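You operate a simulated robot arm through the tools that you are given. There is no shell and no other tool. Be economical: measure what you need, move in short steps, check, and stop when the job is done.

The job below is to be done with a simulated two-armed robot. You get a single attempt, and the scene is never put back.

TASK
Pick up the black brush with one hand, pass it to the other hand and put it on the top of the charge bench.

It is judged by the outcome, as a careful person would: the job done as asked, and still so three seconds after it is handed in. It fails if anything else is knocked over, pushed out of place, dropped, spilled or broken.

THE ROBOT
Two 7-joint arms with two-finger parallel grippers on one trunk, on a base that drives. Base frame: it is fixed to the floor where the robot stands at the start and does not move with it; the origin is under the middle of the robot, x ahead of it, y to its left, z up; the surface under the hand at the start is at about z = 800. Readings come in mm, rad, newtons and seconds.
The left shoulder is at the start at [50, 177, 1079], the right one opposite. With the tool pointing down near the work surface each hand reaches from about 220 to 700 mm from the robot's upright axis, wherever it stands, measured 20 degrees to its own side. Places, roughly: black brush (4x4x10 cm) [500, 0, 800]; top of the charge bench [700, -1500, 800]. Payload 3.43 kg a hand.
Tool frame (each hand has its own): the origin (TCP) lies between the finger pads and is the grasp point; the fingertips stand 34 mm ahead of it; z points along the fingers, y is the line along which they close. Largest opening 128 mm; finger width 24, thickness 12; the body of the gripper, 48 by 130 mm, starts 96 mm behind the TCP.
Orientation is told as [roll, pitch, yaw] about the base's x, y, z axes, in that order, counted from this pose: with the fingers straight down and closing along the base's y, the tool's x points along the base's -x, its y along +y and its z along -z.

THE INTERFACE
- The arms move only by the tool move_arm. It takes "left_targets", "right_targets" or both (then of equal length, played together; a hand with none holds still); each is a list of rows, each a list of 7 numbers: the opening, from 0 (shut) to 1 (fully open), then the shift along the base's x, y, z in units of 400 mm (1.0 is 400 mm), then the turn, a rotation vector about the base's x, y, z in units of 120 degrees (1.0 is 120 degrees). In form: [[hand, dx, dy, dz, ax, ay, az], ...]. A call has 1 to 10 rows; each row is the pose to reach, as a shift and turn from the pose commanded when the call began. A call with a number of a shift or a turn outside -1 to 1 is refused whole. Each row takes 0.2 s and may step no farther than 50 mm and 0.15 rad from the row before; otherwise, or with a gripper value out of range, the whole call is refused. A pose out of reach is approached as far as the arm can. The call stops where the force on the tool passes 40 N (or 10 N more than at its start, if that is more) or the arm is blocked; 0.2 s more then pass. Each finger travels about 108 mm/s and halts on what it meets, pressing with about 38 N; the grip force reading is that of the motor and also rises with nothing between the fingers. The clock runs only during rows and for 0.2 s after the last one: add rows that repeat a pose to give the fingers time. It gives the time, the measured TCP pose, the force on the tool (base axes), the opening and the grip force at its end, in the units of the frame above (readings bear some noise), with the torque about the TCP (base axes, N m) and any sound that the robot's microphone picked up.
- Cameras (640 x 400 px; columns grow to the right, rows downward): "scene" is now at [157.7, 3.7, 1236.3]; the picture's right is [0.04, -1.00, 0.00], its down [-0.62, -0.03, -0.79] and it looks along [0.79, 0.03, -0.62] (base axes); focal length 254 px, centre (320, 200). "left" rides on the left gripper at [76, 11, -160] in its tool frame; the picture's right is [-0.15, 0.99, 0.00], its down [-0.88, -0.13, -0.46] and it looks along [-0.45, -0.07, 0.89] (tool axes); focal length 234 px, centre (320, 200). "right" rides on the right gripper at [76, -11, -160] in its tool frame; the picture's right is [0.15, 0.99, 0.00], its down [-0.88, 0.13, -0.46] and it looks along [-0.45, 0.07, 0.89] (tool axes); focal length 234 px, centre (320, 200). There is no depth. A picture from a camera that has moved, and an enlarged one, comes with that camera's place and axes in the base frame and with its lens.
- capture(camera): a new picture of that camera. It takes no simulated time.
- raise_lower(by): slides the trunk up (or, below 0, down) by that many mm; the arms and the scene camera ride with it, the base frame stays. It gives what a move gives, with no picture.
- base_move(legs): drives the robot by 1 to 6 legs, each [ahead, turn to the left] in mm and rad, along the robot's own axes; the way and the turn of a leg run together, so that a leg with both is an arc; at most 1500 mm and 3.142 rad a leg. The arms and the cameras ride along, it lands a little off, and it stops where it bumps. It gives what a move gives.
- aim_head(pan, tilt): turns the head with the scene camera to pan (to the left, within 1.396 rad either way) and tilt (down, from -0.506 to 1.204), counted from straight ahead of the robot. It gives what a move gives.
- inspect(camera, box): a new picture of the part [left, top, right, bottom] of that camera's present view, enlarged. It takes no simulated time.
- hand_in(): hands the job in; it is judged then, once.

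Go step by step. Nothing tells you exact positions but the pictures and the camera data: compare them with the known pose of the tool, close in by small moves and look again before you grip or let go. The budget is 120 turns and 92 pictures, counting those below and the enlarged ones. Unless the task says otherwise, let go and move clear before handing in, and close with one line.

The tools are called by a JSON object that holds its "name" and its "arguments". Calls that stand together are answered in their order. move_arm: Moves the arms, as the interface text tells. Its arguments: {"type":"object","properties":{"left_targets":{"type":"array"},"right_targets":{"type":"array"}},"required":[]} The other tools are called the same way: raise_lower (by) slides the trunk up or down; base_move (legs) drives the base; aim_head (pan, tilt) turns the head that bears the scene camera; capture (camera) takes a picture; inspect (camera, box) takes an enlarged picture of a part of a camera's view; hand_in () hands the job in.

At the start:

```text
time: 0.0
left_eef_pos: [350.9, 122.7, 1063.1]
left_ee_rot: [-0.001, 0.0, -0.002]
left_contact_force: [0.0, 0.3, 0.3]
left_ft_torque: [-0.02, -0.01, 0.0]
left_finger_gap: 128.2
left_finger_force: 0.1
right_eef_pos: [408.7, -162.0, 1030.0]
right_ee_rot: [0.0, 0.0, 0.001]
right_contact_force: [-1.0, -0.4, -1.0]
right_ft_torque: [0.02, 0.02, 0.05]
right_finger_gap: 128.1
right_finger_force: 0.0
trunk travel left (down, up): [-250.0, 151.0]
robot x, y, heading: [1.6, -0.4, -0.002]
head pan, tilt: [0.044, 0.665]
```

scene: 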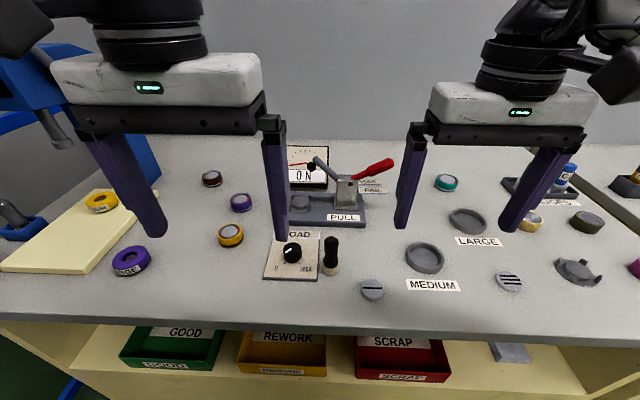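
right: 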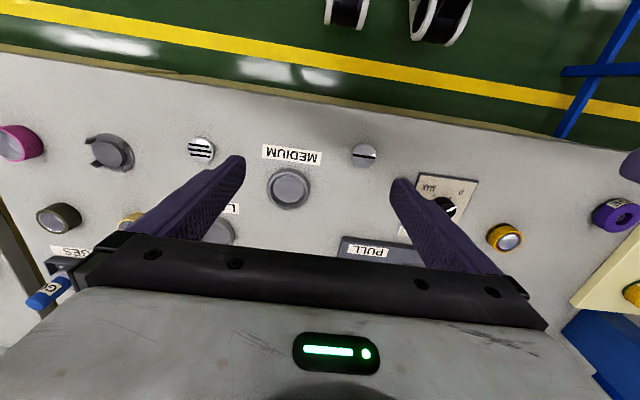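
left: 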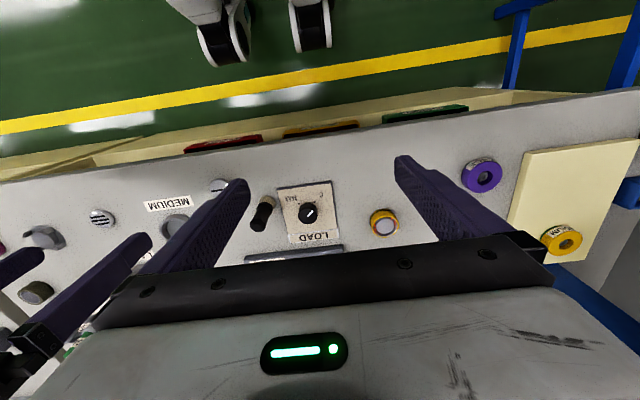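

The brush looks like the small upright item with a black top near [495, -5]. I'll enlarge it before planning.

{"name": "inspect", "arguments": {"camera": "scene", "box": [240, 140, 400, 310]}}

{"name": "inspect", "arguments": {"camera": "left", "box": [200, 150, 400, 275]}}

{"name": "aim_head", "arguments": {"pan": -1.2, "tilt": 0.45}}

{"name": "capture", "arguments": {"camera": "scene"}}

```text
2.35 times, centred on (320, 225) of scene
camera zoom: at [157.7, 3.7, 1236.3], right [0.04, -1.0, 0.0], down [-0.62, -0.03, -0.79], along [0.79, 0.03, -0.62], focal length 597 px, centre (320, 141)
```

zoom: 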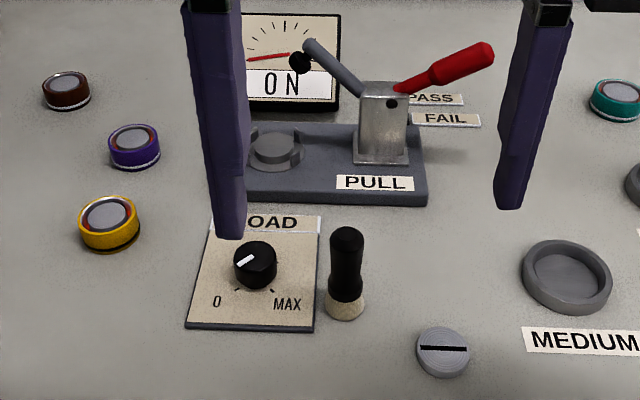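

```text
3.20 times, centred on (300, 212) of left
camera zoom: at [274.7, 133.7, 1223.9], right [0.15, 0.99, 0.0], down [0.88, -0.13, 0.46], along [0.45, -0.07, -0.89], focal length 749 px, centre (384, 160)
```

zoom: 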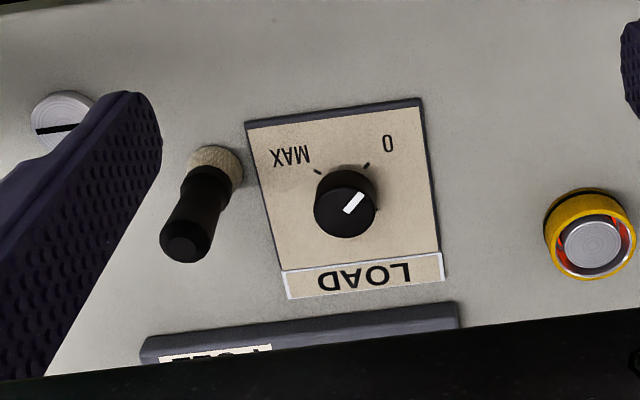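

```text
time: 1.4
left_eef_pos: [352.0, 123.5, 1062.1]
left_ee_rot: [0.0, 0.001, 0.0]
left_contact_force: [-0.2, -0.6, 0.6]
left_ft_torque: [-0.03, 0.0, 0.02]
left_finger_gap: 128.1
left_finger_force: 0.0
right_eef_pos: [409.9, -162.5, 1030.1]
right_ee_rot: [-0.001, -0.001, 0.0]
right_contact_force: [-0.4, -0.8, 0.0]
right_ft_torque: [-0.04, 0.01, 0.02]
right_finger_gap: 128.4
right_finger_force: 0.1
trunk travel left (down, up): [-250.0, 151.0]
robot x, y, heading: [-0.3, 0.7, 0.002]
head pan, tilt: [-1.201, 0.45]
```

```text
86 pictures are left
camera scene: at [104.8, -85.7, 1255.4], right [-0.93, -0.36, 0.0], down [-0.16, 0.41, -0.9], along [0.33, -0.84, -0.44], focal length 254 px, centre (320, 200)
```

scene: 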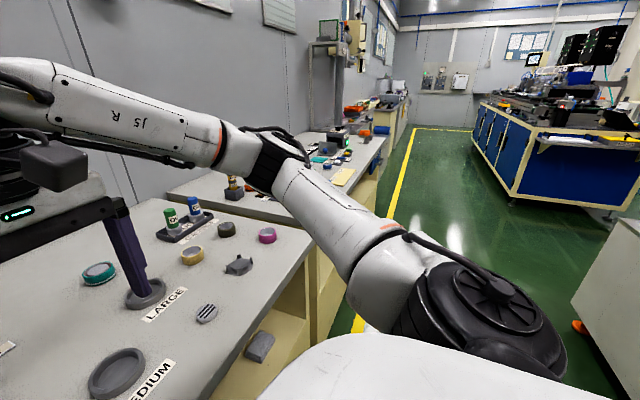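

The black brush stands upright at about [480, -6], with its top near z 885–900. Plan: the left hand grips it low with a forward tilt, the right hand takes it from above, and then I drive to the charge bench on the right. I'll back up a little first to give the arm room.

{"name": "base_move", "arguments": {"legs": [[-130, 0]]}}

{"name": "aim_head", "arguments": {"pan": 0, "tilt": 0.6}}

{"name": "capture", "arguments": {"camera": "scene"}}

```text
time: 2.7
left_eef_pos: [222.6, 124.4, 1063.1]
left_ee_rot: [0.0, 0.001, 0.0]
left_contact_force: [-0.5, 0.4, -0.6]
left_ft_torque: [-0.01, -0.03, 0.01]
left_finger_gap: 128.0
left_finger_force: 0.0
right_eef_pos: [279.4, -161.2, 1031.1]
right_ee_rot: [0.001, -0.001, 0.002]
right_contact_force: [-0.2, 1.7, 0.1]
right_ft_torque: [-0.02, -0.04, -0.04]
right_finger_gap: 128.0
right_finger_force: 0.1
trunk travel left (down, up): [-250.0, 151.0]
robot x, y, heading: [-132.4, 0.5, 0.006]
head pan, tilt: [-1.201, 0.45]
```

```text
time: 4.1
left_eef_pos: [222.8, 122.5, 1062.2]
left_ee_rot: [0.001, 0.0, 0.001]
left_contact_force: [-0.7, -0.2, 0.3]
left_ft_torque: [-0.04, 0.01, -0.03]
left_finger_gap: 127.8
left_finger_force: 0.1
right_eef_pos: [280.9, -161.4, 1031.2]
right_ee_rot: [0.001, 0.0, 0.001]
right_contact_force: [-0.1, -0.4, -0.7]
right_ft_torque: [-0.01, 0.0, -0.01]
right_finger_gap: 128.0
right_finger_force: 0.0
trunk travel left (down, up): [-250.0, 151.0]
robot x, y, heading: [-129.5, -2.6, 0.001]
head pan, tilt: [0.0, 0.6]
```

```text
85 pictures are left
camera scene: at [31.5, 0.0, 1241.8], right [0.0, -1.0, 0.0], down [-0.56, 0.0, -0.83], along [0.83, 0.0, -0.56], focal length 254 px, centre (320, 200)
```

scene: 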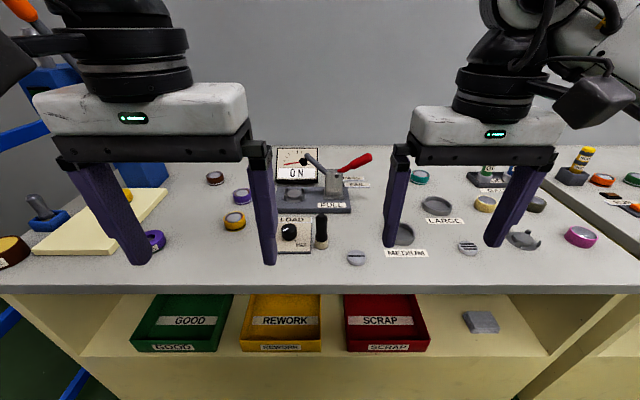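

Backed up as expected. Next I tilt the left hand forward to a pre-grasp point behind the brush and move the right hand aside.

{"name": "move_arm", "arguments": {"left_targets": [[0.8, 0.05, -0.045, -0.02, 0, -0.0655, 0], [0.6, 0.1, -0.09, -0.06, 0, -0.131, 0], [0.6, 0.15, -0.135, -0.12, 0, -0.1965, 0], [0.6, 0.2, -0.18, -0.19, 0, -0.262, 0], [0.6, 0.25, -0.225, -0.25, 0, -0.3275, 0], [0.6, 0.3, -0.275, -0.31, 0, -0.393, 0], [0.6, 0.3575, -0.321, -0.375, 0, -0.4583, 0], [0.6, 0.3575, -0.321, -0.375, 0, -0.4583, 0]], "right_targets": [[1, 0, -0.03, 0, 0, 0, 0], [1, 0, -0.06, 0, 0, 0, 0], [1, 0, -0.09, 0, 0, 0, 0], [1, 0, -0.12, 0, 0, 0, 0], [1, 0, -0.15, 0, 0, 0, 0], [1, 0, -0.18, 0, 0, 0, 0], [1, 0, -0.2, 0, 0, 0, 0], [1, 0, -0.2, 0, 0, 0, 0]]}}

{"name": "capture", "arguments": {"camera": "scene"}}

{"name": "capture", "arguments": {"camera": "left"}}

```text
time: 5.9
left_eef_pos: [367.0, -6.0, 913.9]
left_ee_rot: [-0.001, -0.959, 0.002]
left_contact_force: [-0.8, 0.2, -0.8]
left_ft_torque: [0.01, 0.05, -0.03]
left_finger_gap: 76.8
left_finger_force: 0.1
right_eef_pos: [281.2, -241.8, 1030.7]
right_ee_rot: [0.0, 0.0, 0.001]
right_contact_force: [-0.8, -0.9, -0.1]
right_ft_torque: [-0.01, 0.02, 0.01]
right_finger_gap: 127.8
right_finger_force: 0.1
trunk travel left (down, up): [-250.0, 151.0]
robot x, y, heading: [-129.0, 1.2, -0.005]
head pan, tilt: [0.0, 0.6]
```

```text
84 pictures are left
camera scene: at [31.5, 0.1, 1241.9], right [0.0, -1.0, 0.0], down [-0.56, 0.0, -0.83], along [0.83, 0.0, -0.56], focal length 254 px, centre (320, 200)
```

scene: 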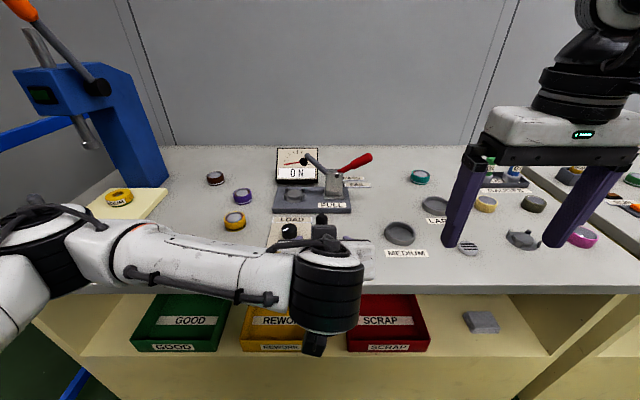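

```text
83 pictures are left
camera left: at [190.7, 4.7, 945.0], right [0.08, 0.99, 0.12], down [0.13, -0.13, 0.98], along [0.99, -0.07, -0.14], focal length 234 px, centre (320, 200)
```

left: 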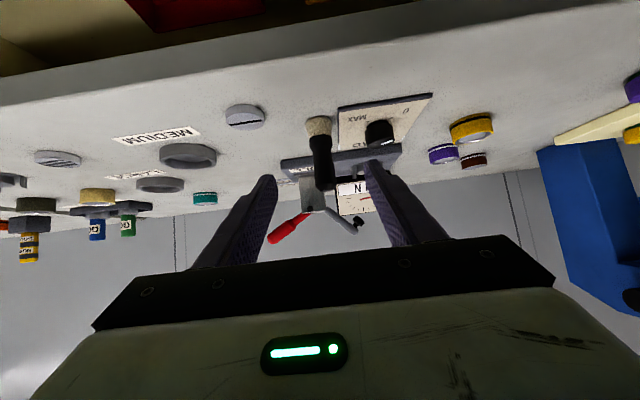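

The tilted pose is reached. I'll enlarge the left view to fix the brush position relative to the fingers.

{"name": "inspect", "arguments": {"camera": "left", "box": [240, 90, 440, 215]}}

```text
3.20 times, centred on (340, 152) of left
camera zoom: at [190.7, 4.7, 945.0], right [0.08, 0.99, 0.12], down [0.13, -0.13, 0.98], along [0.99, -0.07, -0.14], focal length 749 px, centre (256, 352)
```

zoom: 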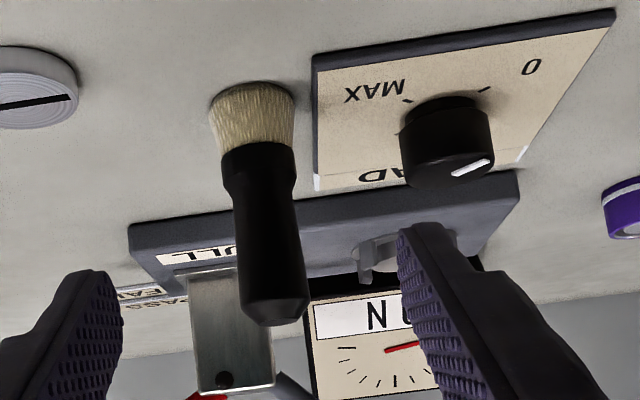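

The handle starts at about z 826, the top is near 897 and the axis is near (485, -5.5). I'll advance along the tool axis to put the pads around the lower handle.

{"name": "move_arm", "arguments": {"left_targets": [[0.6, 0.07, 0, -0.044, 0, -0.4583, 0], [0.6, 0.14, 0, -0.087, 0, -0.4583, 0]]}}

```text
refused: row 1 steps farther than a row can; nothing moved
```

The turn counts from the current pose, so it should be zero here. Resending.

{"name": "move_arm", "arguments": {"left_targets": [[0.6, 0.064, 0, -0.04, 0, 0, 0], [0.6, 0.128, 0, -0.08, 0, 0, 0], [0.6, 0.192, 0, -0.12, 0, 0, 0], [0.6, 0.256, 0, -0.16, 0, 0, 0]]}}

{"name": "capture", "arguments": {"camera": "left"}}

{"name": "inspect", "arguments": {"camera": "scene", "box": [240, 180, 400, 280]}}

```text
time: 6.9
left_eef_pos: [468.3, -4.6, 846.8]
left_ee_rot: [0.0, -0.959, 0.0]
left_contact_force: [-0.5, -0.1, 0.1]
left_ft_torque: [0.04, 0.0, -0.01]
left_finger_gap: 76.9
left_finger_force: 0.1
right_eef_pos: [281.1, -241.7, 1030.1]
right_ee_rot: [-0.002, 0.002, -0.001]
right_contact_force: [-0.4, -0.1, -0.2]
right_ft_torque: [0.0, -0.02, -0.05]
right_finger_gap: 128.2
right_finger_force: 0.2
trunk travel left (down, up): [-250.0, 151.0]
robot x, y, heading: [-130.6, 1.3, -0.003]
head pan, tilt: [0.0, 0.6]
```

```text
81 pictures are left
camera left: at [292.1, 4.8, 878.6], right [0.08, 0.99, 0.12], down [0.13, -0.13, 0.98], along [0.99, -0.07, -0.14], focal length 234 px, centre (320, 200)
```

left: 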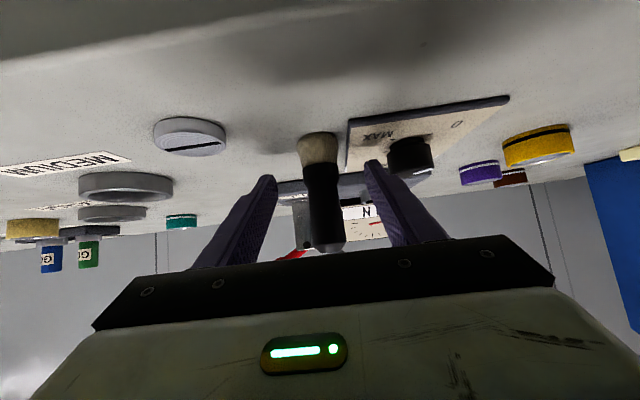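

```text
4.00 times, centred on (320, 230) of scene
camera zoom: at [31.6, 0.0, 1241.8], right [0.0, -1.0, 0.0], down [-0.57, 0.0, -0.82], along [0.82, 0.0, -0.57], focal length 1014 px, centre (320, 80)
```

zoom: 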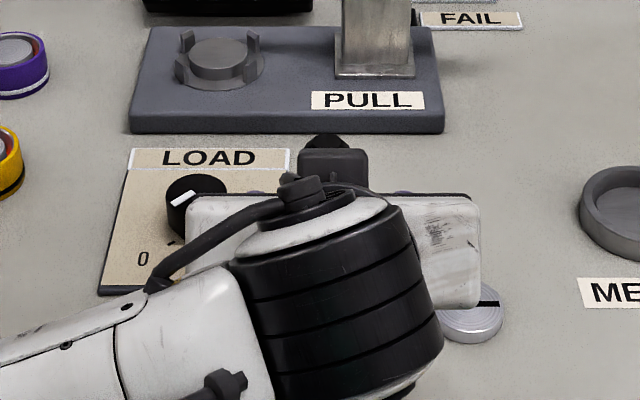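

The brush sits centred between the left fingers, so I close the grip.

{"name": "move_arm", "arguments": {"left_targets": [[0.3, 0, 0, 0, 0, 0, 0], [0.0, 0, 0, 0, 0, 0, 0], [0.0, 0, 0, 0, 0, 0, 0], [0.0, 0, 0, 0, 0, 0, 0]]}}

{"name": "capture", "arguments": {"camera": "left"}}

```text
time: 7.9
left_eef_pos: [467.2, -4.1, 848.5]
left_ee_rot: [0.0, -0.962, 0.002]
left_contact_force: [0.0, -0.4, 0.5]
left_ft_torque: [0.0, 0.02, 0.0]
left_finger_gap: 27.1
left_finger_force: 38.2
right_eef_pos: [280.5, -242.1, 1030.4]
right_ee_rot: [0.0, 0.0, 0.0]
right_contact_force: [0.2, 0.5, 0.4]
right_ft_torque: [-0.02, 0.01, 0.02]
right_finger_gap: 127.8
right_finger_force: 0.0
trunk travel left (down, up): [-250.0, 151.0]
robot x, y, heading: [-128.3, -1.4, -0.003]
head pan, tilt: [0.0, 0.6]
```

```text
79 pictures are left
camera left: at [291.8, 4.8, 878.9], right [0.08, 0.99, 0.12], down [0.13, -0.13, 0.98], along [0.99, -0.07, -0.14], focal length 234 px, centre (320, 200)
```

left: 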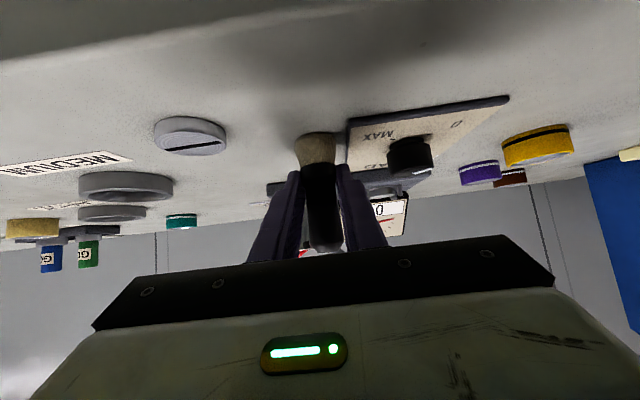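

The brush is gripped at a 27 mm gap. I'll lift it 130 mm and pull back for the handover.

{"name": "move_arm", "arguments": {"left_targets": [[0, 0, 0, 0.1, 0, 0, 0], [0, 0, 0, 0.2, 0, 0, 0], [0, 0, 0, 0.325, 0, 0, 0], [0, -0.1, 0, 0.325, 0, 0, 0], [0, -0.2, 0, 0.325, 0, 0, 0], [0, -0.2, 0, 0.325, 0, 0, 0]]}}

{"name": "capture", "arguments": {"camera": "left"}}

{"name": "capture", "arguments": {"camera": "scene"}}

{"name": "capture", "arguments": {"camera": "right"}}

```text
time: 9.3
left_eef_pos: [390.6, -7.6, 976.8]
left_ee_rot: [0.0, -0.958, 0.001]
left_contact_force: [0.1, -0.6, -1.2]
left_ft_torque: [0.02, 0.03, 0.03]
left_finger_gap: 26.9
left_finger_force: 37.8
right_eef_pos: [282.3, -242.0, 1030.8]
right_ee_rot: [0.0, 0.001, 0.0]
right_contact_force: [0.1, 0.6, -0.3]
right_ft_torque: [0.03, -0.03, 0.0]
right_finger_gap: 127.9
right_finger_force: 0.1
trunk travel left (down, up): [-250.0, 151.0]
robot x, y, heading: [-128.6, -0.5, -0.001]
head pan, tilt: [0.0, 0.6]
```

```text
78 pictures are left
camera left: at [215.2, 2.4, 1008.3], right [0.08, 0.99, 0.12], down [0.13, -0.13, 0.98], along [0.99, -0.07, -0.14], focal length 234 px, centre (320, 200)
```

left: 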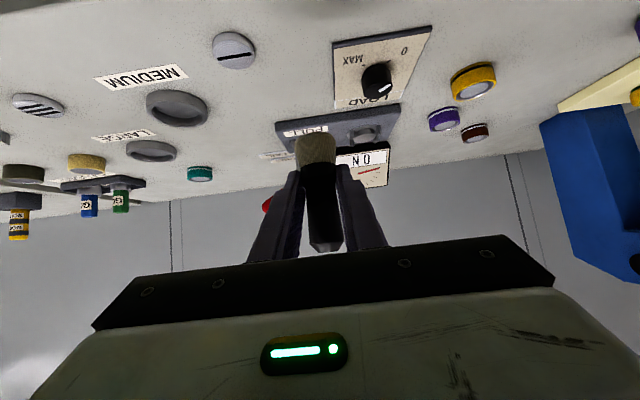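

```text
77 pictures are left
camera scene: at [31.6, 0.0, 1241.8], right [0.0, -1.0, 0.0], down [-0.57, 0.0, -0.82], along [0.82, 0.0, -0.57], focal length 254 px, centre (320, 200)
```

scene: 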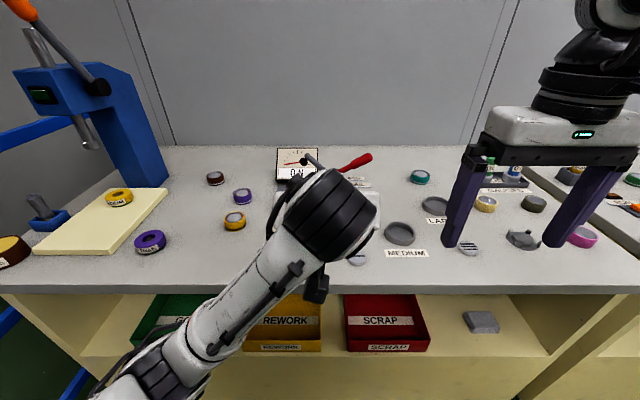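

```text
76 pictures are left
camera right: at [205.0, -252.5, 1189.0], right [-0.15, 0.99, 0.0], down [0.88, 0.13, 0.46], along [0.45, 0.07, -0.89], focal length 234 px, centre (320, 200)
```

right: 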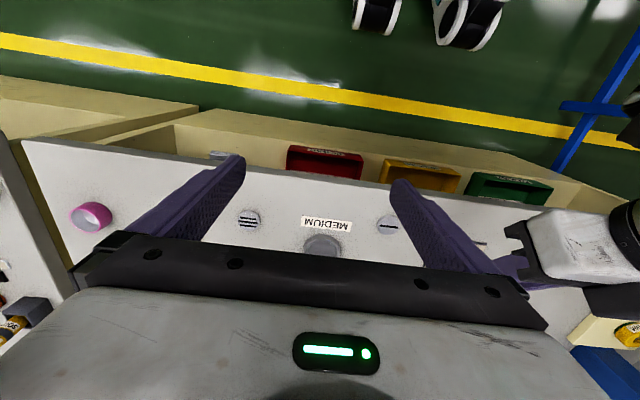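

The brush is lifted, its axis at about (407, -7) and its top near z 1026. I'll bring the right hand over it from above, stopping high to check.

{"name": "move_arm", "arguments": {"right_targets": [[1, 0.06, 0, 0.1, 0, 0, 0], [1, 0.12, 0, 0.2, 0, 0, 0], [1, 0.2, 0.05, 0.26, 0, 0, 0], [1, 0.28, 0.12, 0.275, 0, 0, 0], [1, 0.325, 0.22, 0.275, 0, 0, 0], [1, 0.325, 0.32, 0.275, 0, 0, 0], [1, 0.325, 0.42, 0.275, 0, 0, 0], [1, 0.325, 0.51, 0.275, 0, 0, 0], [1, 0.325, 0.5875, 0.275, 0, 0, 0], [1, 0.325, 0.5875, 0.275, 0, 0, 0]]}}

{"name": "capture", "arguments": {"camera": "right"}}

{"name": "capture", "arguments": {"camera": "scene"}}

{"name": "capture", "arguments": {"camera": "left"}}

```text
time: 11.5
left_eef_pos: [390.3, -9.2, 977.9]
left_ee_rot: [-0.001, -0.96, 0.001]
left_contact_force: [-0.1, 0.7, -0.4]
left_ft_torque: [0.02, 0.03, -0.02]
left_finger_gap: 27.2
left_finger_force: 37.7
right_eef_pos: [407.5, -19.3, 1142.2]
right_ee_rot: [0.01, -0.003, -0.008]
right_contact_force: [0.4, 0.6, -0.2]
right_ft_torque: [-0.03, -0.02, -0.02]
right_finger_gap: 128.1
right_finger_force: 0.0
right hand out of reach, approached as far as the arm can: row 9, 10
trunk travel left (down, up): [-250.0, 151.0]
robot x, y, heading: [-130.7, -1.1, -0.002]
head pan, tilt: [0.0, 0.6]
```

```text
75 pictures are left
camera right: at [331.4, -30.9, 1300.5], right [-0.14, 0.99, 0.01], down [0.88, 0.12, 0.46], along [0.45, 0.07, -0.89], focal length 234 px, centre (320, 200)
```

right: 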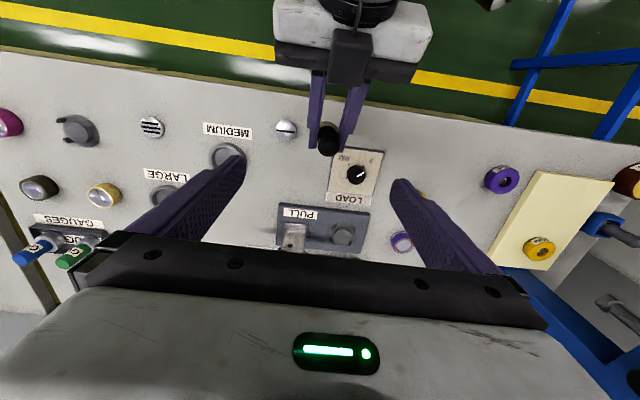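

```text
74 pictures are left
camera scene: at [31.5, 0.2, 1241.8], right [0.0, -1.0, 0.0], down [-0.56, 0.0, -0.83], along [0.83, 0.0, -0.56], focal length 254 px, centre (320, 200)
```

scene: 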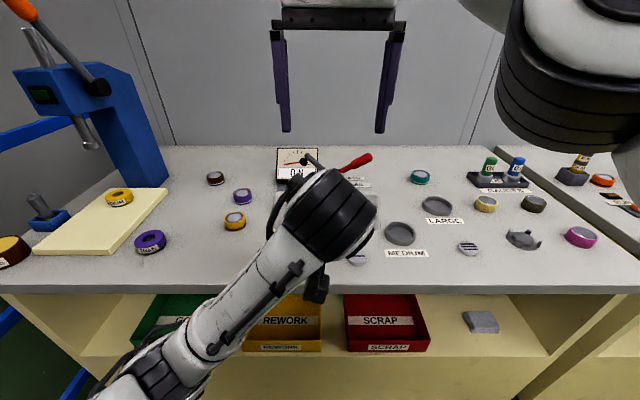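

```text
73 pictures are left
camera left: at [215.4, 2.4, 1008.2], right [0.08, 0.99, 0.12], down [0.13, -0.13, 0.98], along [0.99, -0.07, -0.14], focal length 234 px, centre (320, 200)
```

left: 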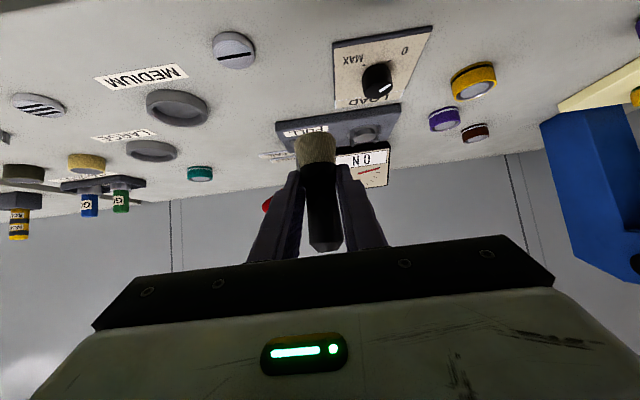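

The right hand came up 12 mm short in y up there, so I'll shift both hands about 45 mm to the right side and measure again.

{"name": "move_arm", "arguments": {"left_targets": [[0, 0, -0.06, 0, 0, 0, 0], [0, 0, -0.1125, 0, 0, 0, 0], [0, 0, -0.1125, 0, 0, 0, 0]], "right_targets": [[1, 0, -0.06, 0, 0, 0, 0], [1, 0, -0.1125, 0, 0, 0, 0], [1, 0, -0.1125, 0, 0, 0, 0]]}}

{"name": "inspect", "arguments": {"camera": "right", "box": [220, 60, 420, 185]}}

```text
time: 12.3
left_eef_pos: [391.2, -52.4, 978.4]
left_ee_rot: [-0.002, -0.961, 0.004]
left_contact_force: [-0.3, -0.5, -0.2]
left_ft_torque: [0.0, 0.0, 0.0]
left_finger_gap: 27.1
left_finger_force: 38.1
right_eef_pos: [403.5, -57.8, 1139.9]
right_ee_rot: [-0.001, 0.001, 0.001]
right_contact_force: [0.8, 0.0, -0.6]
right_ft_torque: [-0.02, 0.02, 0.03]
right_finger_gap: 127.9
right_finger_force: 0.0
trunk travel left (down, up): [-250.0, 151.0]
robot x, y, heading: [-126.5, 1.5, 0.001]
head pan, tilt: [0.0, 0.6]
```

```text
3.20 times, centred on (320, 122) of right
camera zoom: at [326.9, -67.3, 1298.1], right [-0.15, 0.99, 0.0], down [0.88, 0.13, 0.46], along [0.45, 0.07, -0.89], focal length 749 px, centre (320, 448)
```

zoom: 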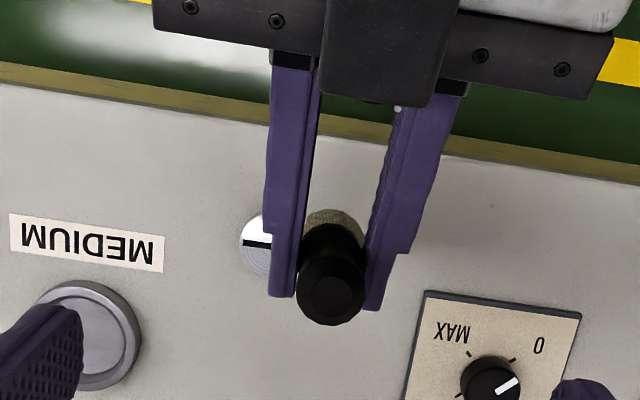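

The brush top is at about (404, -52). I'll lower the right hand straight down around the handle's top third.

{"name": "move_arm", "arguments": {"right_targets": [[1, 0.011, 0.012, -0.07, 0, 0, 0], [1, 0.011, 0.012, -0.14, 0, 0, 0], [1, 0.011, 0.012, -0.21, 0, 0, 0], [1, 0.011, 0.012, -0.272, 0, 0, 0], [1, 0.011, 0.012, -0.272, 0, 0, 0]]}}

{"name": "capture", "arguments": {"camera": "right"}}

{"name": "capture", "arguments": {"camera": "left"}}

{"name": "capture", "arguments": {"camera": "scene"}}

```text
time: 13.5
left_eef_pos: [391.4, -52.2, 978.7]
left_ee_rot: [0.0, -0.959, 0.001]
left_contact_force: [0.0, -0.7, -0.7]
left_ft_torque: [0.01, -0.02, 0.01]
left_finger_gap: 26.9
left_finger_force: 38.0
right_eef_pos: [408.6, -54.2, 1031.9]
right_ee_rot: [0.0, -0.001, 0.0]
right_contact_force: [0.1, 0.6, 0.9]
right_ft_torque: [0.02, -0.02, 0.02]
right_finger_gap: 128.0
right_finger_force: 0.1
trunk travel left (down, up): [-250.0, 151.0]
robot x, y, heading: [-127.4, 1.4, 0.002]
head pan, tilt: [0.0, 0.6]
```

```text
71 pictures are left
camera right: at [331.9, -64.8, 1191.1], right [-0.15, 0.99, 0.0], down [0.88, 0.13, 0.46], along [0.45, 0.07, -0.89], focal length 234 px, centre (320, 200)
```

right: 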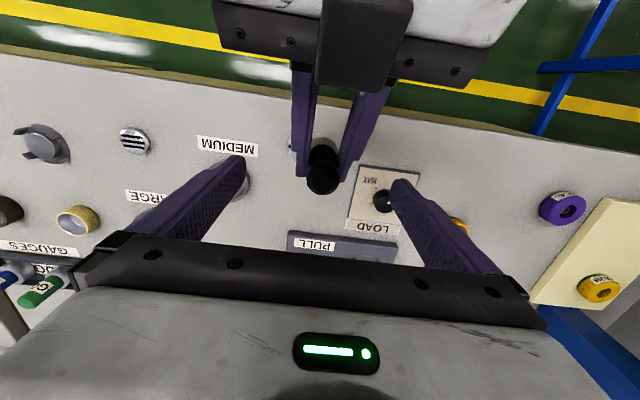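

```text
70 pictures are left
camera left: at [215.8, -42.0, 1009.9], right [0.08, 0.99, 0.12], down [0.13, -0.13, 0.98], along [0.99, -0.07, -0.14], focal length 234 px, centre (320, 200)
```

left: 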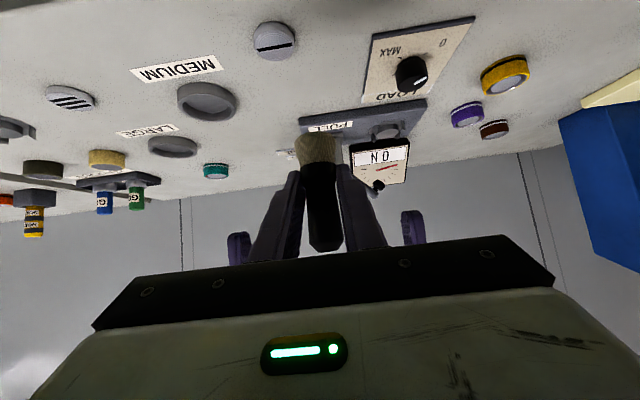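

```text
69 pictures are left
camera scene: at [31.5, 0.0, 1241.8], right [0.0, -1.0, 0.0], down [-0.56, 0.0, -0.83], along [0.83, 0.0, -0.56], focal length 254 px, centre (320, 200)
```

scene: 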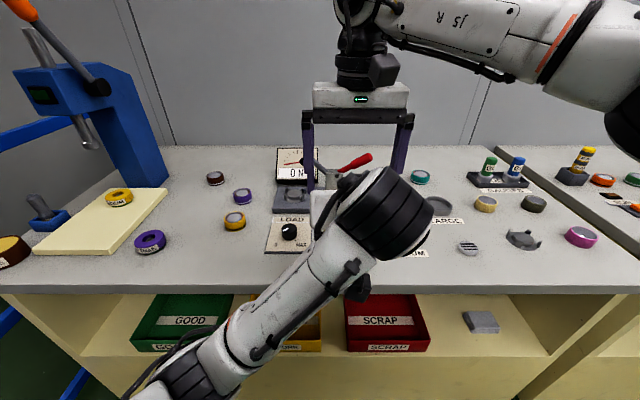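

The right fingers straddle the top of the handle with room above the left fingers. Closing the right grip now.

{"name": "move_arm", "arguments": {"right_targets": [[0.6, 0, 0.003, 0, 0, 0, 0], [0.3, 0, 0.003, 0, 0, 0, 0], [0.0, 0, 0.003, 0, 0, 0, 0], [0.0, 0, 0.003, 0, 0, 0, 0], [0.0, 0, 0.003, 0, 0, 0, 0], [0.0, 0, 0.003, 0, 0, 0, 0]]}}

{"name": "capture", "arguments": {"camera": "right"}}

{"name": "capture", "arguments": {"camera": "left"}}

```text
time: 14.9
left_eef_pos: [390.3, -52.4, 978.0]
left_ee_rot: [-0.003, -0.96, 0.001]
left_contact_force: [0.0, -2.5, -0.6]
left_ft_torque: [0.06, -0.01, 0.02]
left_finger_gap: 26.9
left_finger_force: 38.5
right_eef_pos: [408.1, -52.8, 1030.4]
right_ee_rot: [0.003, 0.0, 0.001]
right_contact_force: [-0.5, 2.8, -0.3]
right_ft_torque: [0.11, -0.01, -0.09]
right_finger_gap: 26.9
right_finger_force: 37.5
trunk travel left (down, up): [-250.0, 151.0]
robot x, y, heading: [-131.8, -2.6, 0.002]
head pan, tilt: [0.0, 0.6]
```

```text
68 pictures are left
camera right: at [332.2, -63.3, 1190.7], right [-0.15, 0.99, 0.0], down [0.88, 0.13, 0.46], along [0.45, 0.07, -0.89], focal length 234 px, centre (320, 200)
```

right: 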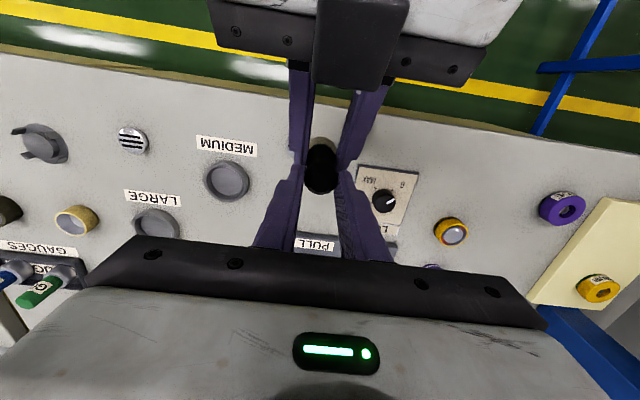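

```text
67 pictures are left
camera left: at [215.7, -42.1, 1009.8], right [0.08, 0.99, 0.12], down [0.13, -0.13, 0.98], along [0.99, -0.07, -0.14], focal length 234 px, centre (320, 200)
```

left: 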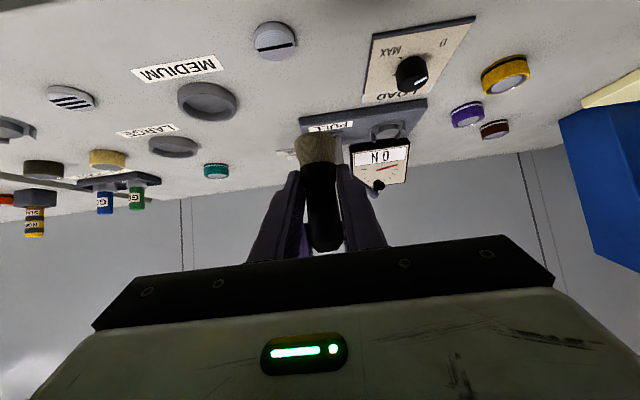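

Both hands hold the brush. I'll open the left hand and draw it straight back, then check.

{"name": "move_arm", "arguments": {"left_targets": [[0.25, 0, 0, 0, 0, 0, 0], [0.5, 0, 0, 0, 0, 0, 0], [0.6, 0, 0, 0, 0, 0, 0], [0.6, -0.08, 0, 0, 0, 0, 0], [0.6, -0.16, 0, 0, 0, 0, 0], [0.6, -0.2, 0.04, 0, 0, 0, 0], [0.6, -0.2, 0.12, 0, 0, 0, 0], [0.6, -0.2, 0.2, 0, 0, 0, 0], [0.6, -0.2, 0.3, 0, 0, 0, 0]]}}

{"name": "capture", "arguments": {"camera": "right"}}

{"name": "capture", "arguments": {"camera": "scene"}}

```text
time: 17.1
left_eef_pos: [325.0, 82.6, 1011.0]
left_ee_rot: [0.085, -1.063, -0.041]
left_contact_force: [-0.7, 0.3, 0.4]
left_ft_torque: [0.02, 0.01, -0.01]
left_finger_gap: 76.8
left_finger_force: 0.0
left hand out of reach, approached as far as the arm can: row 6
right_eef_pos: [408.2, -52.9, 1032.2]
right_ee_rot: [0.0, 0.0, 0.0]
right_contact_force: [-0.3, -0.4, 0.6]
right_ft_torque: [-0.01, 0.01, 0.02]
right_finger_gap: 26.9
right_finger_force: 37.4
trunk travel left (down, up): [-250.0, 151.0]
robot x, y, heading: [-125.5, -3.3, -0.003]
head pan, tilt: [0.0, 0.6]
stopped in row 9 (left hand): the arm was blocked; the commanded pose is now the measured one
```

```text
66 pictures are left
camera right: at [332.3, -63.4, 1190.6], right [-0.15, 0.99, 0.0], down [0.88, 0.13, 0.46], along [0.45, 0.07, -0.89], focal length 234 px, centre (320, 200)
```

right: 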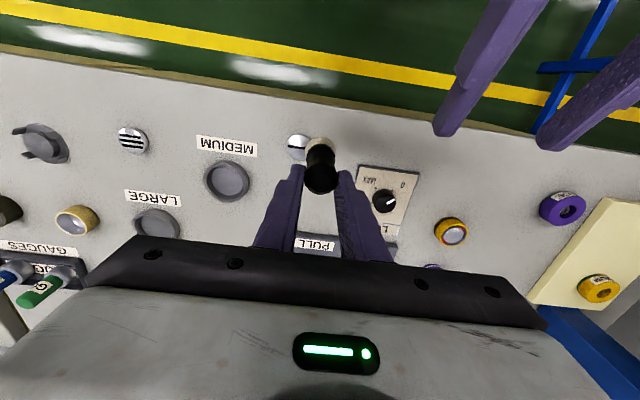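

```text
65 pictures are left
camera scene: at [31.6, 0.1, 1241.8], right [0.0, -1.0, 0.0], down [-0.57, 0.0, -0.82], along [0.82, 0.0, -0.57], focal length 254 px, centre (320, 200)
```

scene: 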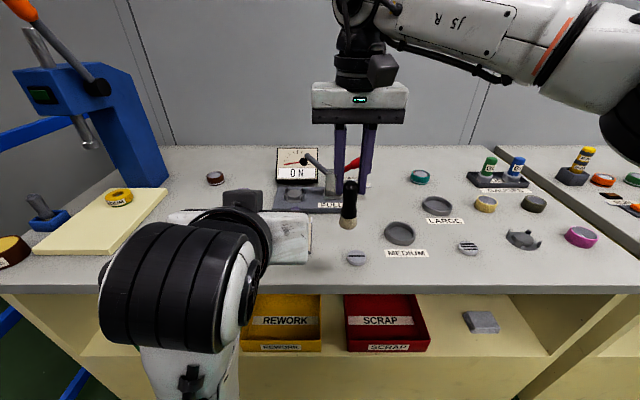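

The right hand holds the brush alone and the left is clear of it, though folded near its limits. I'll bring the left hand upright and out to its side.

{"name": "move_arm", "arguments": {"left_targets": [[0.6, 0.03, 0.02, 0.02, 0, 0.063, 0], [0.6, 0.03, 0.05, 0.04, 0, 0.127, 0], [0.6, 0.03, 0.08, 0.06, 0, 0.19, 0], [0.6, 0.03, 0.11, 0.08, 0, 0.254, 0], [0.6, 0.02, 0.14, 0.1, 0, 0.317, 0], [0.6, 0, 0.17, 0.12, 0, 0.381, 0], [0.6, -0.04, 0.2, 0.13, 0, 0.444, 0], [0.6, -0.08, 0.22, 0.13, 0, 0.508, 0]]}}

{"name": "capture", "arguments": {"camera": "scene"}}

```text
time: 18.2
left_eef_pos: [417.9, 160.6, 839.0]
left_ee_rot: [0.114, -0.338, -0.022]
left_contact_force: [-18.2, -0.5, 20.0]
left_ft_torque: [-0.93, 0.7, -0.82]
left_finger_gap: 75.7
left_finger_force: 0.1
left hand out of reach, approached as far as the arm can: row 1, 2, 3, 4, 5
right_eef_pos: [407.5, -53.1, 1032.7]
right_ee_rot: [-0.003, 0.001, 0.001]
right_contact_force: [0.4, 0.3, -0.1]
right_ft_torque: [-0.02, 0.05, -0.01]
right_finger_gap: 26.7
right_finger_force: 38.1
trunk travel left (down, up): [-250.0, 151.0]
robot x, y, heading: [-127.0, -1.0, -0.001]
head pan, tilt: [0.0, 0.6]
stopped in row 5 (left hand): the force on the tool passed its limit at 93 N (the readings are from after the stop); the commanded pose is now the measured one
```

```text
64 pictures are left
camera scene: at [30.0, 0.2, 1242.3], right [0.0, -1.0, 0.0], down [-0.56, 0.0, -0.83], along [0.83, 0.0, -0.56], focal length 254 px, centre (320, 200)
```

scene: 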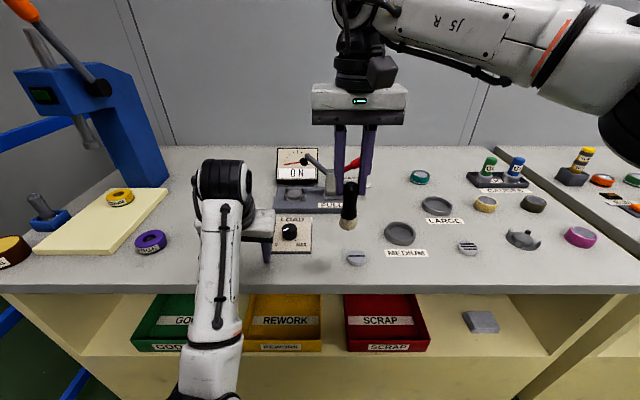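

The left arm swung down and its fingertips touched the bench top. Nothing looks displaced, but some rings are hidden, so I'll lift straight up gently and check.

{"name": "move_arm", "arguments": {"left_targets": [[0.6, 0, 0, 0.06, 0, 0, 0], [0.6, 0, 0, 0.12, 0, 0, 0], [0.6, 0, 0, 0.18, 0, 0, 0]]}}

{"name": "capture", "arguments": {"camera": "scene"}}

{"name": "capture", "arguments": {"camera": "left"}}

```text
time: 18.5
left_eef_pos: [416.9, 169.2, 842.7]
left_ee_rot: [0.138, -0.345, -0.033]
left_contact_force: [-12.3, -7.0, 21.2]
left_ft_torque: [-1.33, 0.48, -0.6]
left_finger_gap: 79.0
left_finger_force: 1.8
left hand out of reach, approached as far as the arm can: row 1
right_eef_pos: [405.6, -54.7, 1031.5]
right_ee_rot: [-0.001, 0.002, 0.0]
right_contact_force: [-0.5, 1.1, 0.6]
right_ft_torque: [-0.04, 0.0, 0.01]
right_finger_gap: 26.5
right_finger_force: 38.0
trunk travel left (down, up): [-250.0, 151.0]
robot x, y, heading: [-131.5, 2.4, 0.002]
head pan, tilt: [0.0, 0.6]
stopped in row 1 (left hand): the force on the tool passed its limit at 62 N (the readings are from after the stop); the commanded pose is now the measured one
```

```text
63 pictures are left
camera scene: at [28.7, -0.6, 1242.3], right [0.0, -1.0, 0.0], down [-0.56, 0.0, -0.83], along [0.83, 0.0, -0.56], focal length 254 px, centre (320, 200)
```

scene: 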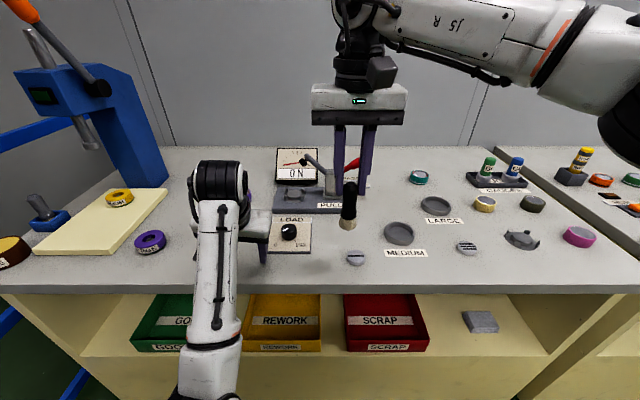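

```text
62 pictures are left
camera left: at [290.5, 160.9, 967.9], right [0.12, 0.98, 0.18], down [0.68, -0.21, 0.71], along [0.73, 0.03, -0.69], focal length 234 px, centre (320, 200)
```

left: 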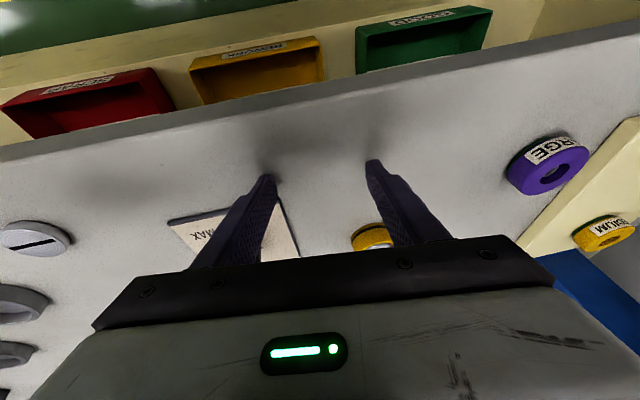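

The fingertips are still pressing lightly on the bare bench. Raising the trunk lifts the whole arm rigidly, which is safer.

{"name": "raise_lower", "arguments": {"by": 140}}

{"name": "capture", "arguments": {"camera": "scene"}}

{"name": "capture", "arguments": {"camera": "left"}}

{"name": "capture", "arguments": {"camera": "right"}}

```text
time: 20.2
left_eef_pos: [419.8, 170.3, 978.9]
left_ee_rot: [0.138, -0.34, -0.029]
left_contact_force: [-0.1, 0.0, -0.7]
left_ft_torque: [-0.02, 0.04, 0.03]
left_finger_gap: 76.8
left_finger_force: 0.0
right_eef_pos: [408.5, -53.2, 1169.7]
right_ee_rot: [-0.002, 0.002, -0.001]
right_contact_force: [-0.7, -0.2, -0.7]
right_ft_torque: [-0.01, 0.02, -0.02]
right_finger_gap: 26.8
right_finger_force: 38.0
trunk travel left (down, up): [-390.0, 11.0]
robot x, y, heading: [-133.8, -1.1, 0.002]
head pan, tilt: [0.0, 0.6]
```

```text
61 pictures are left
camera scene: at [31.8, -0.3, 1381.7], right [0.0, -1.0, 0.0], down [-0.57, 0.0, -0.82], along [0.82, 0.0, -0.57], focal length 254 px, centre (320, 200)
```

scene: 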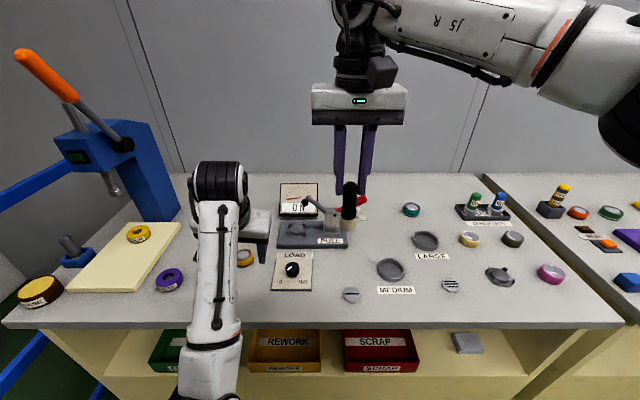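

```text
60 pictures are left
camera left: at [293.3, 161.6, 1105.1], right [0.12, 0.98, 0.18], down [0.68, -0.21, 0.7], along [0.72, 0.04, -0.69], focal length 234 px, centre (320, 200)
```

left: 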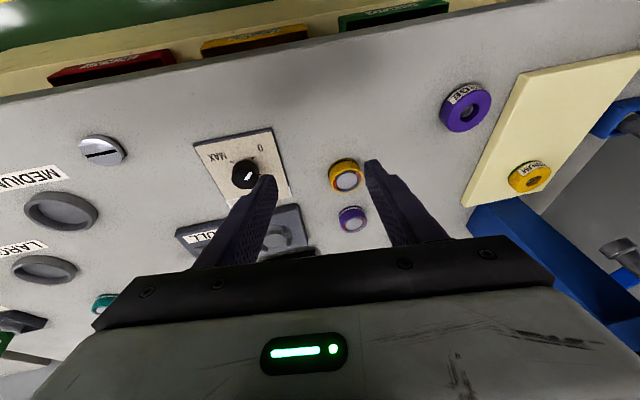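

```text
59 pictures are left
camera right: at [332.8, -63.6, 1328.9], right [-0.15, 0.99, 0.0], down [0.88, 0.13, 0.45], along [0.45, 0.07, -0.89], focal length 234 px, centre (320, 200)
```

right: 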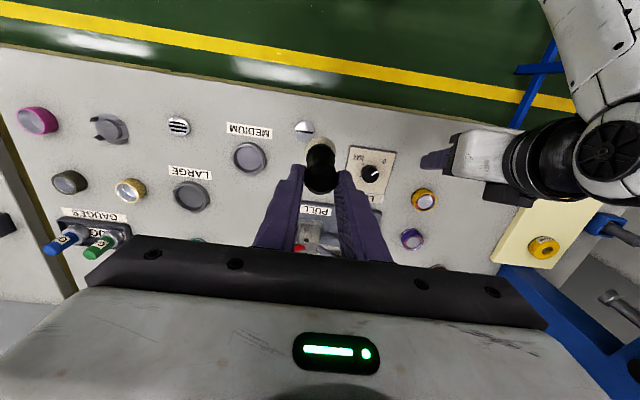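

All objects are in place and the right hand still holds the brush well. Next I look to the right for the route and the charge bench.

{"name": "aim_head", "arguments": {"pan": -1.35, "tilt": 0.5}}

{"name": "capture", "arguments": {"camera": "scene"}}

{"name": "aim_head", "arguments": {"pan": -0.75, "tilt": 0.35}}

{"name": "capture", "arguments": {"camera": "scene"}}

```text
time: 21.7
left_eef_pos: [420.3, 170.7, 979.0]
left_ee_rot: [0.139, -0.341, -0.028]
left_contact_force: [-0.5, -0.3, -0.8]
left_ft_torque: [0.05, 0.0, -0.01]
left_finger_gap: 76.7
left_finger_force: 0.1
right_eef_pos: [409.3, -53.2, 1169.9]
right_ee_rot: [0.0, 0.002, 0.0]
right_contact_force: [-0.1, -1.2, -1.1]
right_ft_torque: [0.0, -0.01, -0.02]
right_finger_gap: 26.7
right_finger_force: 38.2
trunk travel left (down, up): [-390.0, 11.0]
robot x, y, heading: [-129.1, -1.0, 0.003]
head pan, tilt: [-1.349, 0.499]
```

```text
58 pictures are left
camera scene: at [-36.8, -88.9, 1390.9], right [-0.98, -0.22, 0.0], down [-0.11, 0.47, -0.88], along [0.19, -0.86, -0.48], focal length 254 px, centre (320, 200)
```

scene: 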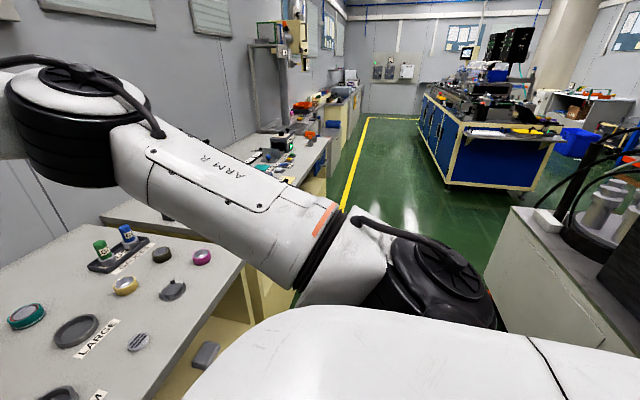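

```text
time: 22.7
left_eef_pos: [419.3, 170.5, 977.7]
left_ee_rot: [0.139, -0.34, -0.029]
left_contact_force: [0.6, 0.0, 0.6]
left_ft_torque: [0.04, 0.01, -0.03]
left_finger_gap: 76.7
left_finger_force: 0.0
right_eef_pos: [408.8, -53.3, 1170.3]
right_ee_rot: [-0.003, 0.002, 0.0]
right_contact_force: [-0.4, -0.4, -0.9]
right_ft_torque: [-0.01, -0.02, 0.02]
right_finger_gap: 26.8
right_finger_force: 38.0
trunk travel left (down, up): [-390.0, 11.0]
robot x, y, heading: [-128.7, 2.9, 0.003]
head pan, tilt: [-0.75, 0.351]
```

```text
57 pictures are left
camera scene: at [11.2, -63.8, 1404.6], right [-0.68, -0.73, 0.0], down [-0.25, 0.23, -0.94], along [0.69, -0.64, -0.34], focal length 254 px, centre (320, 200)
```

scene: 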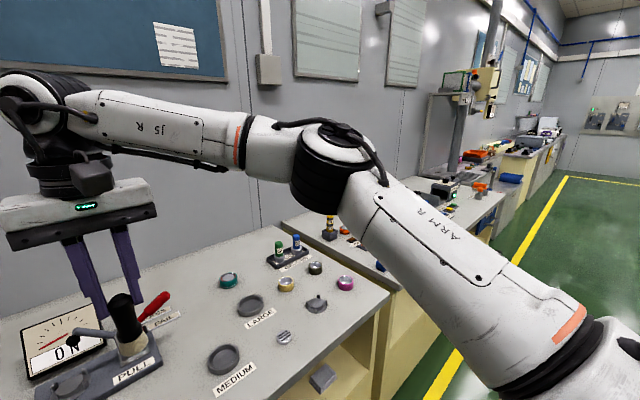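

The adjacent bench to the right is the charge bench, and the aisle runs from about x -630 to 395. I'll turn right in place, drive along the aisle and look again.

{"name": "base_move", "arguments": {"legs": [[0, -1.571]]}}

{"name": "aim_head", "arguments": {"pan": 0.5, "tilt": 0.45}}

{"name": "capture", "arguments": {"camera": "scene"}}

{"name": "capture", "arguments": {"camera": "right"}}

```text
time: 27.0
left_eef_pos: [9.8, -558.4, 978.3]
left_ee_rot: [0.14, -0.341, -1.657]
left_contact_force: [-0.1, -0.2, 0.1]
left_ft_torque: [-0.01, -0.01, -0.03]
left_finger_gap: 77.0
left_finger_force: 0.1
right_eef_pos: [-212.6, -532.1, 1170.6]
right_ee_rot: [-0.002, 0.002, -1.627]
right_contact_force: [0.5, -0.3, -0.7]
right_ft_torque: [0.02, 0.01, 0.0]
right_finger_gap: 26.7
right_finger_force: 38.4
trunk travel left (down, up): [-390.0, 11.0]
robot x, y, heading: [-128.4, 0.9, -1.631]
head pan, tilt: [-0.75, 0.351]
```

```text
time: 28.4
left_eef_pos: [10.1, -556.5, 978.5]
left_ee_rot: [0.139, -0.341, -1.657]
left_contact_force: [0.5, 0.3, 0.6]
left_ft_torque: [0.01, -0.03, 0.0]
left_finger_gap: 76.9
left_finger_force: 0.0
right_eef_pos: [-212.9, -532.6, 1170.7]
right_ee_rot: [-0.002, 0.003, -1.628]
right_contact_force: [0.6, 0.4, -0.7]
right_ft_torque: [0.01, 0.0, 0.01]
right_finger_gap: 26.8
right_finger_force: 37.6
trunk travel left (down, up): [-390.0, 11.0]
robot x, y, heading: [-132.1, -3.3, -1.629]
head pan, tilt: [0.499, 0.45]
```

```text
56 pictures are left
camera scene: at [-91.7, -153.2, 1395.4], right [-0.9, -0.43, 0.0], down [-0.19, 0.39, -0.9], along [0.38, -0.81, -0.44], focal length 254 px, centre (320, 200)
```

scene: 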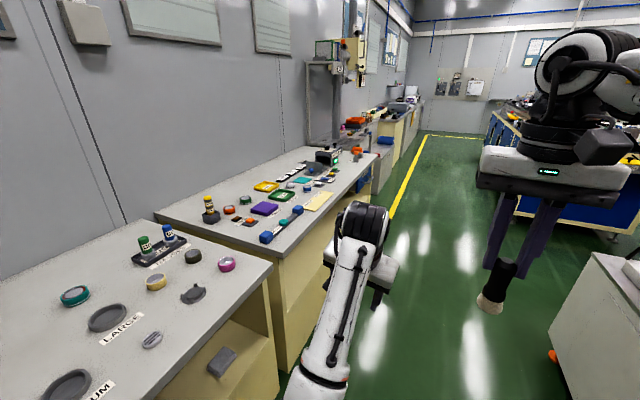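

```text
55 pictures are left
camera right: at [-218.9, -456.0, 1329.0], right [1.0, 0.09, 0.0], down [0.08, -0.89, 0.45], along [0.04, -0.45, -0.89], focal length 234 px, centre (320, 200)
```

right: 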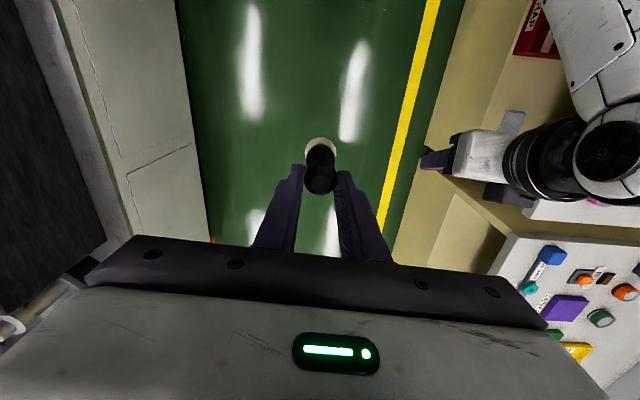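

The aisle is clear and the opposite cabinet sits farther off than I estimated. I'll straighten the heading and drive along the charge bench.

{"name": "base_move", "arguments": {"legs": [[0, 0.055], [1350, 0]]}}

{"name": "aim_head", "arguments": {"pan": 1.2, "tilt": 0.5}}

{"name": "capture", "arguments": {"camera": "scene"}}

```text
time: 35.7
left_eef_pos: [31.7, -1910.5, 977.3]
left_ee_rot: [0.138, -0.342, -1.604]
left_contact_force: [-0.4, 0.5, -1.0]
left_ft_torque: [0.02, -0.01, -0.02]
left_finger_gap: 77.0
left_finger_force: 0.0
right_eef_pos: [-191.1, -1898.3, 1170.2]
right_ee_rot: [-0.002, 0.002, -1.575]
right_contact_force: [-0.2, -0.3, 0.1]
right_ft_torque: [0.01, 0.01, 0.06]
right_finger_gap: 26.5
right_finger_force: 37.9
trunk travel left (down, up): [-390.0, 11.0]
robot x, y, heading: [-131.9, -1359.7, -1.581]
head pan, tilt: [0.499, 0.45]
```

```text
time: 36.8
left_eef_pos: [32.1, -1909.3, 978.4]
left_ee_rot: [0.14, -0.34, -1.603]
left_contact_force: [-0.1, -0.3, 0.8]
left_ft_torque: [0.0, 0.0, -0.02]
left_finger_gap: 77.1
left_finger_force: 0.0
right_eef_pos: [-191.9, -1896.0, 1169.8]
right_ee_rot: [-0.002, 0.002, -1.576]
right_contact_force: [-0.4, 0.6, -0.3]
right_ft_torque: [0.02, -0.01, 0.01]
right_finger_gap: 26.6
right_finger_force: 38.2
trunk travel left (down, up): [-390.0, 11.0]
robot x, y, heading: [-134.6, -1360.0, -1.579]
head pan, tilt: [1.201, 0.499]
```

```text
54 pictures are left
camera scene: at [-49.8, -1464.7, 1390.9], right [-0.37, -0.93, 0.0], down [-0.44, 0.18, -0.88], along [0.82, -0.32, -0.48], focal length 254 px, centre (320, 200)
```

scene: 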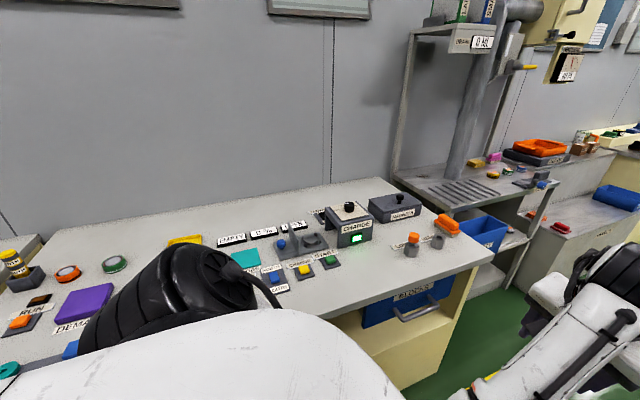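

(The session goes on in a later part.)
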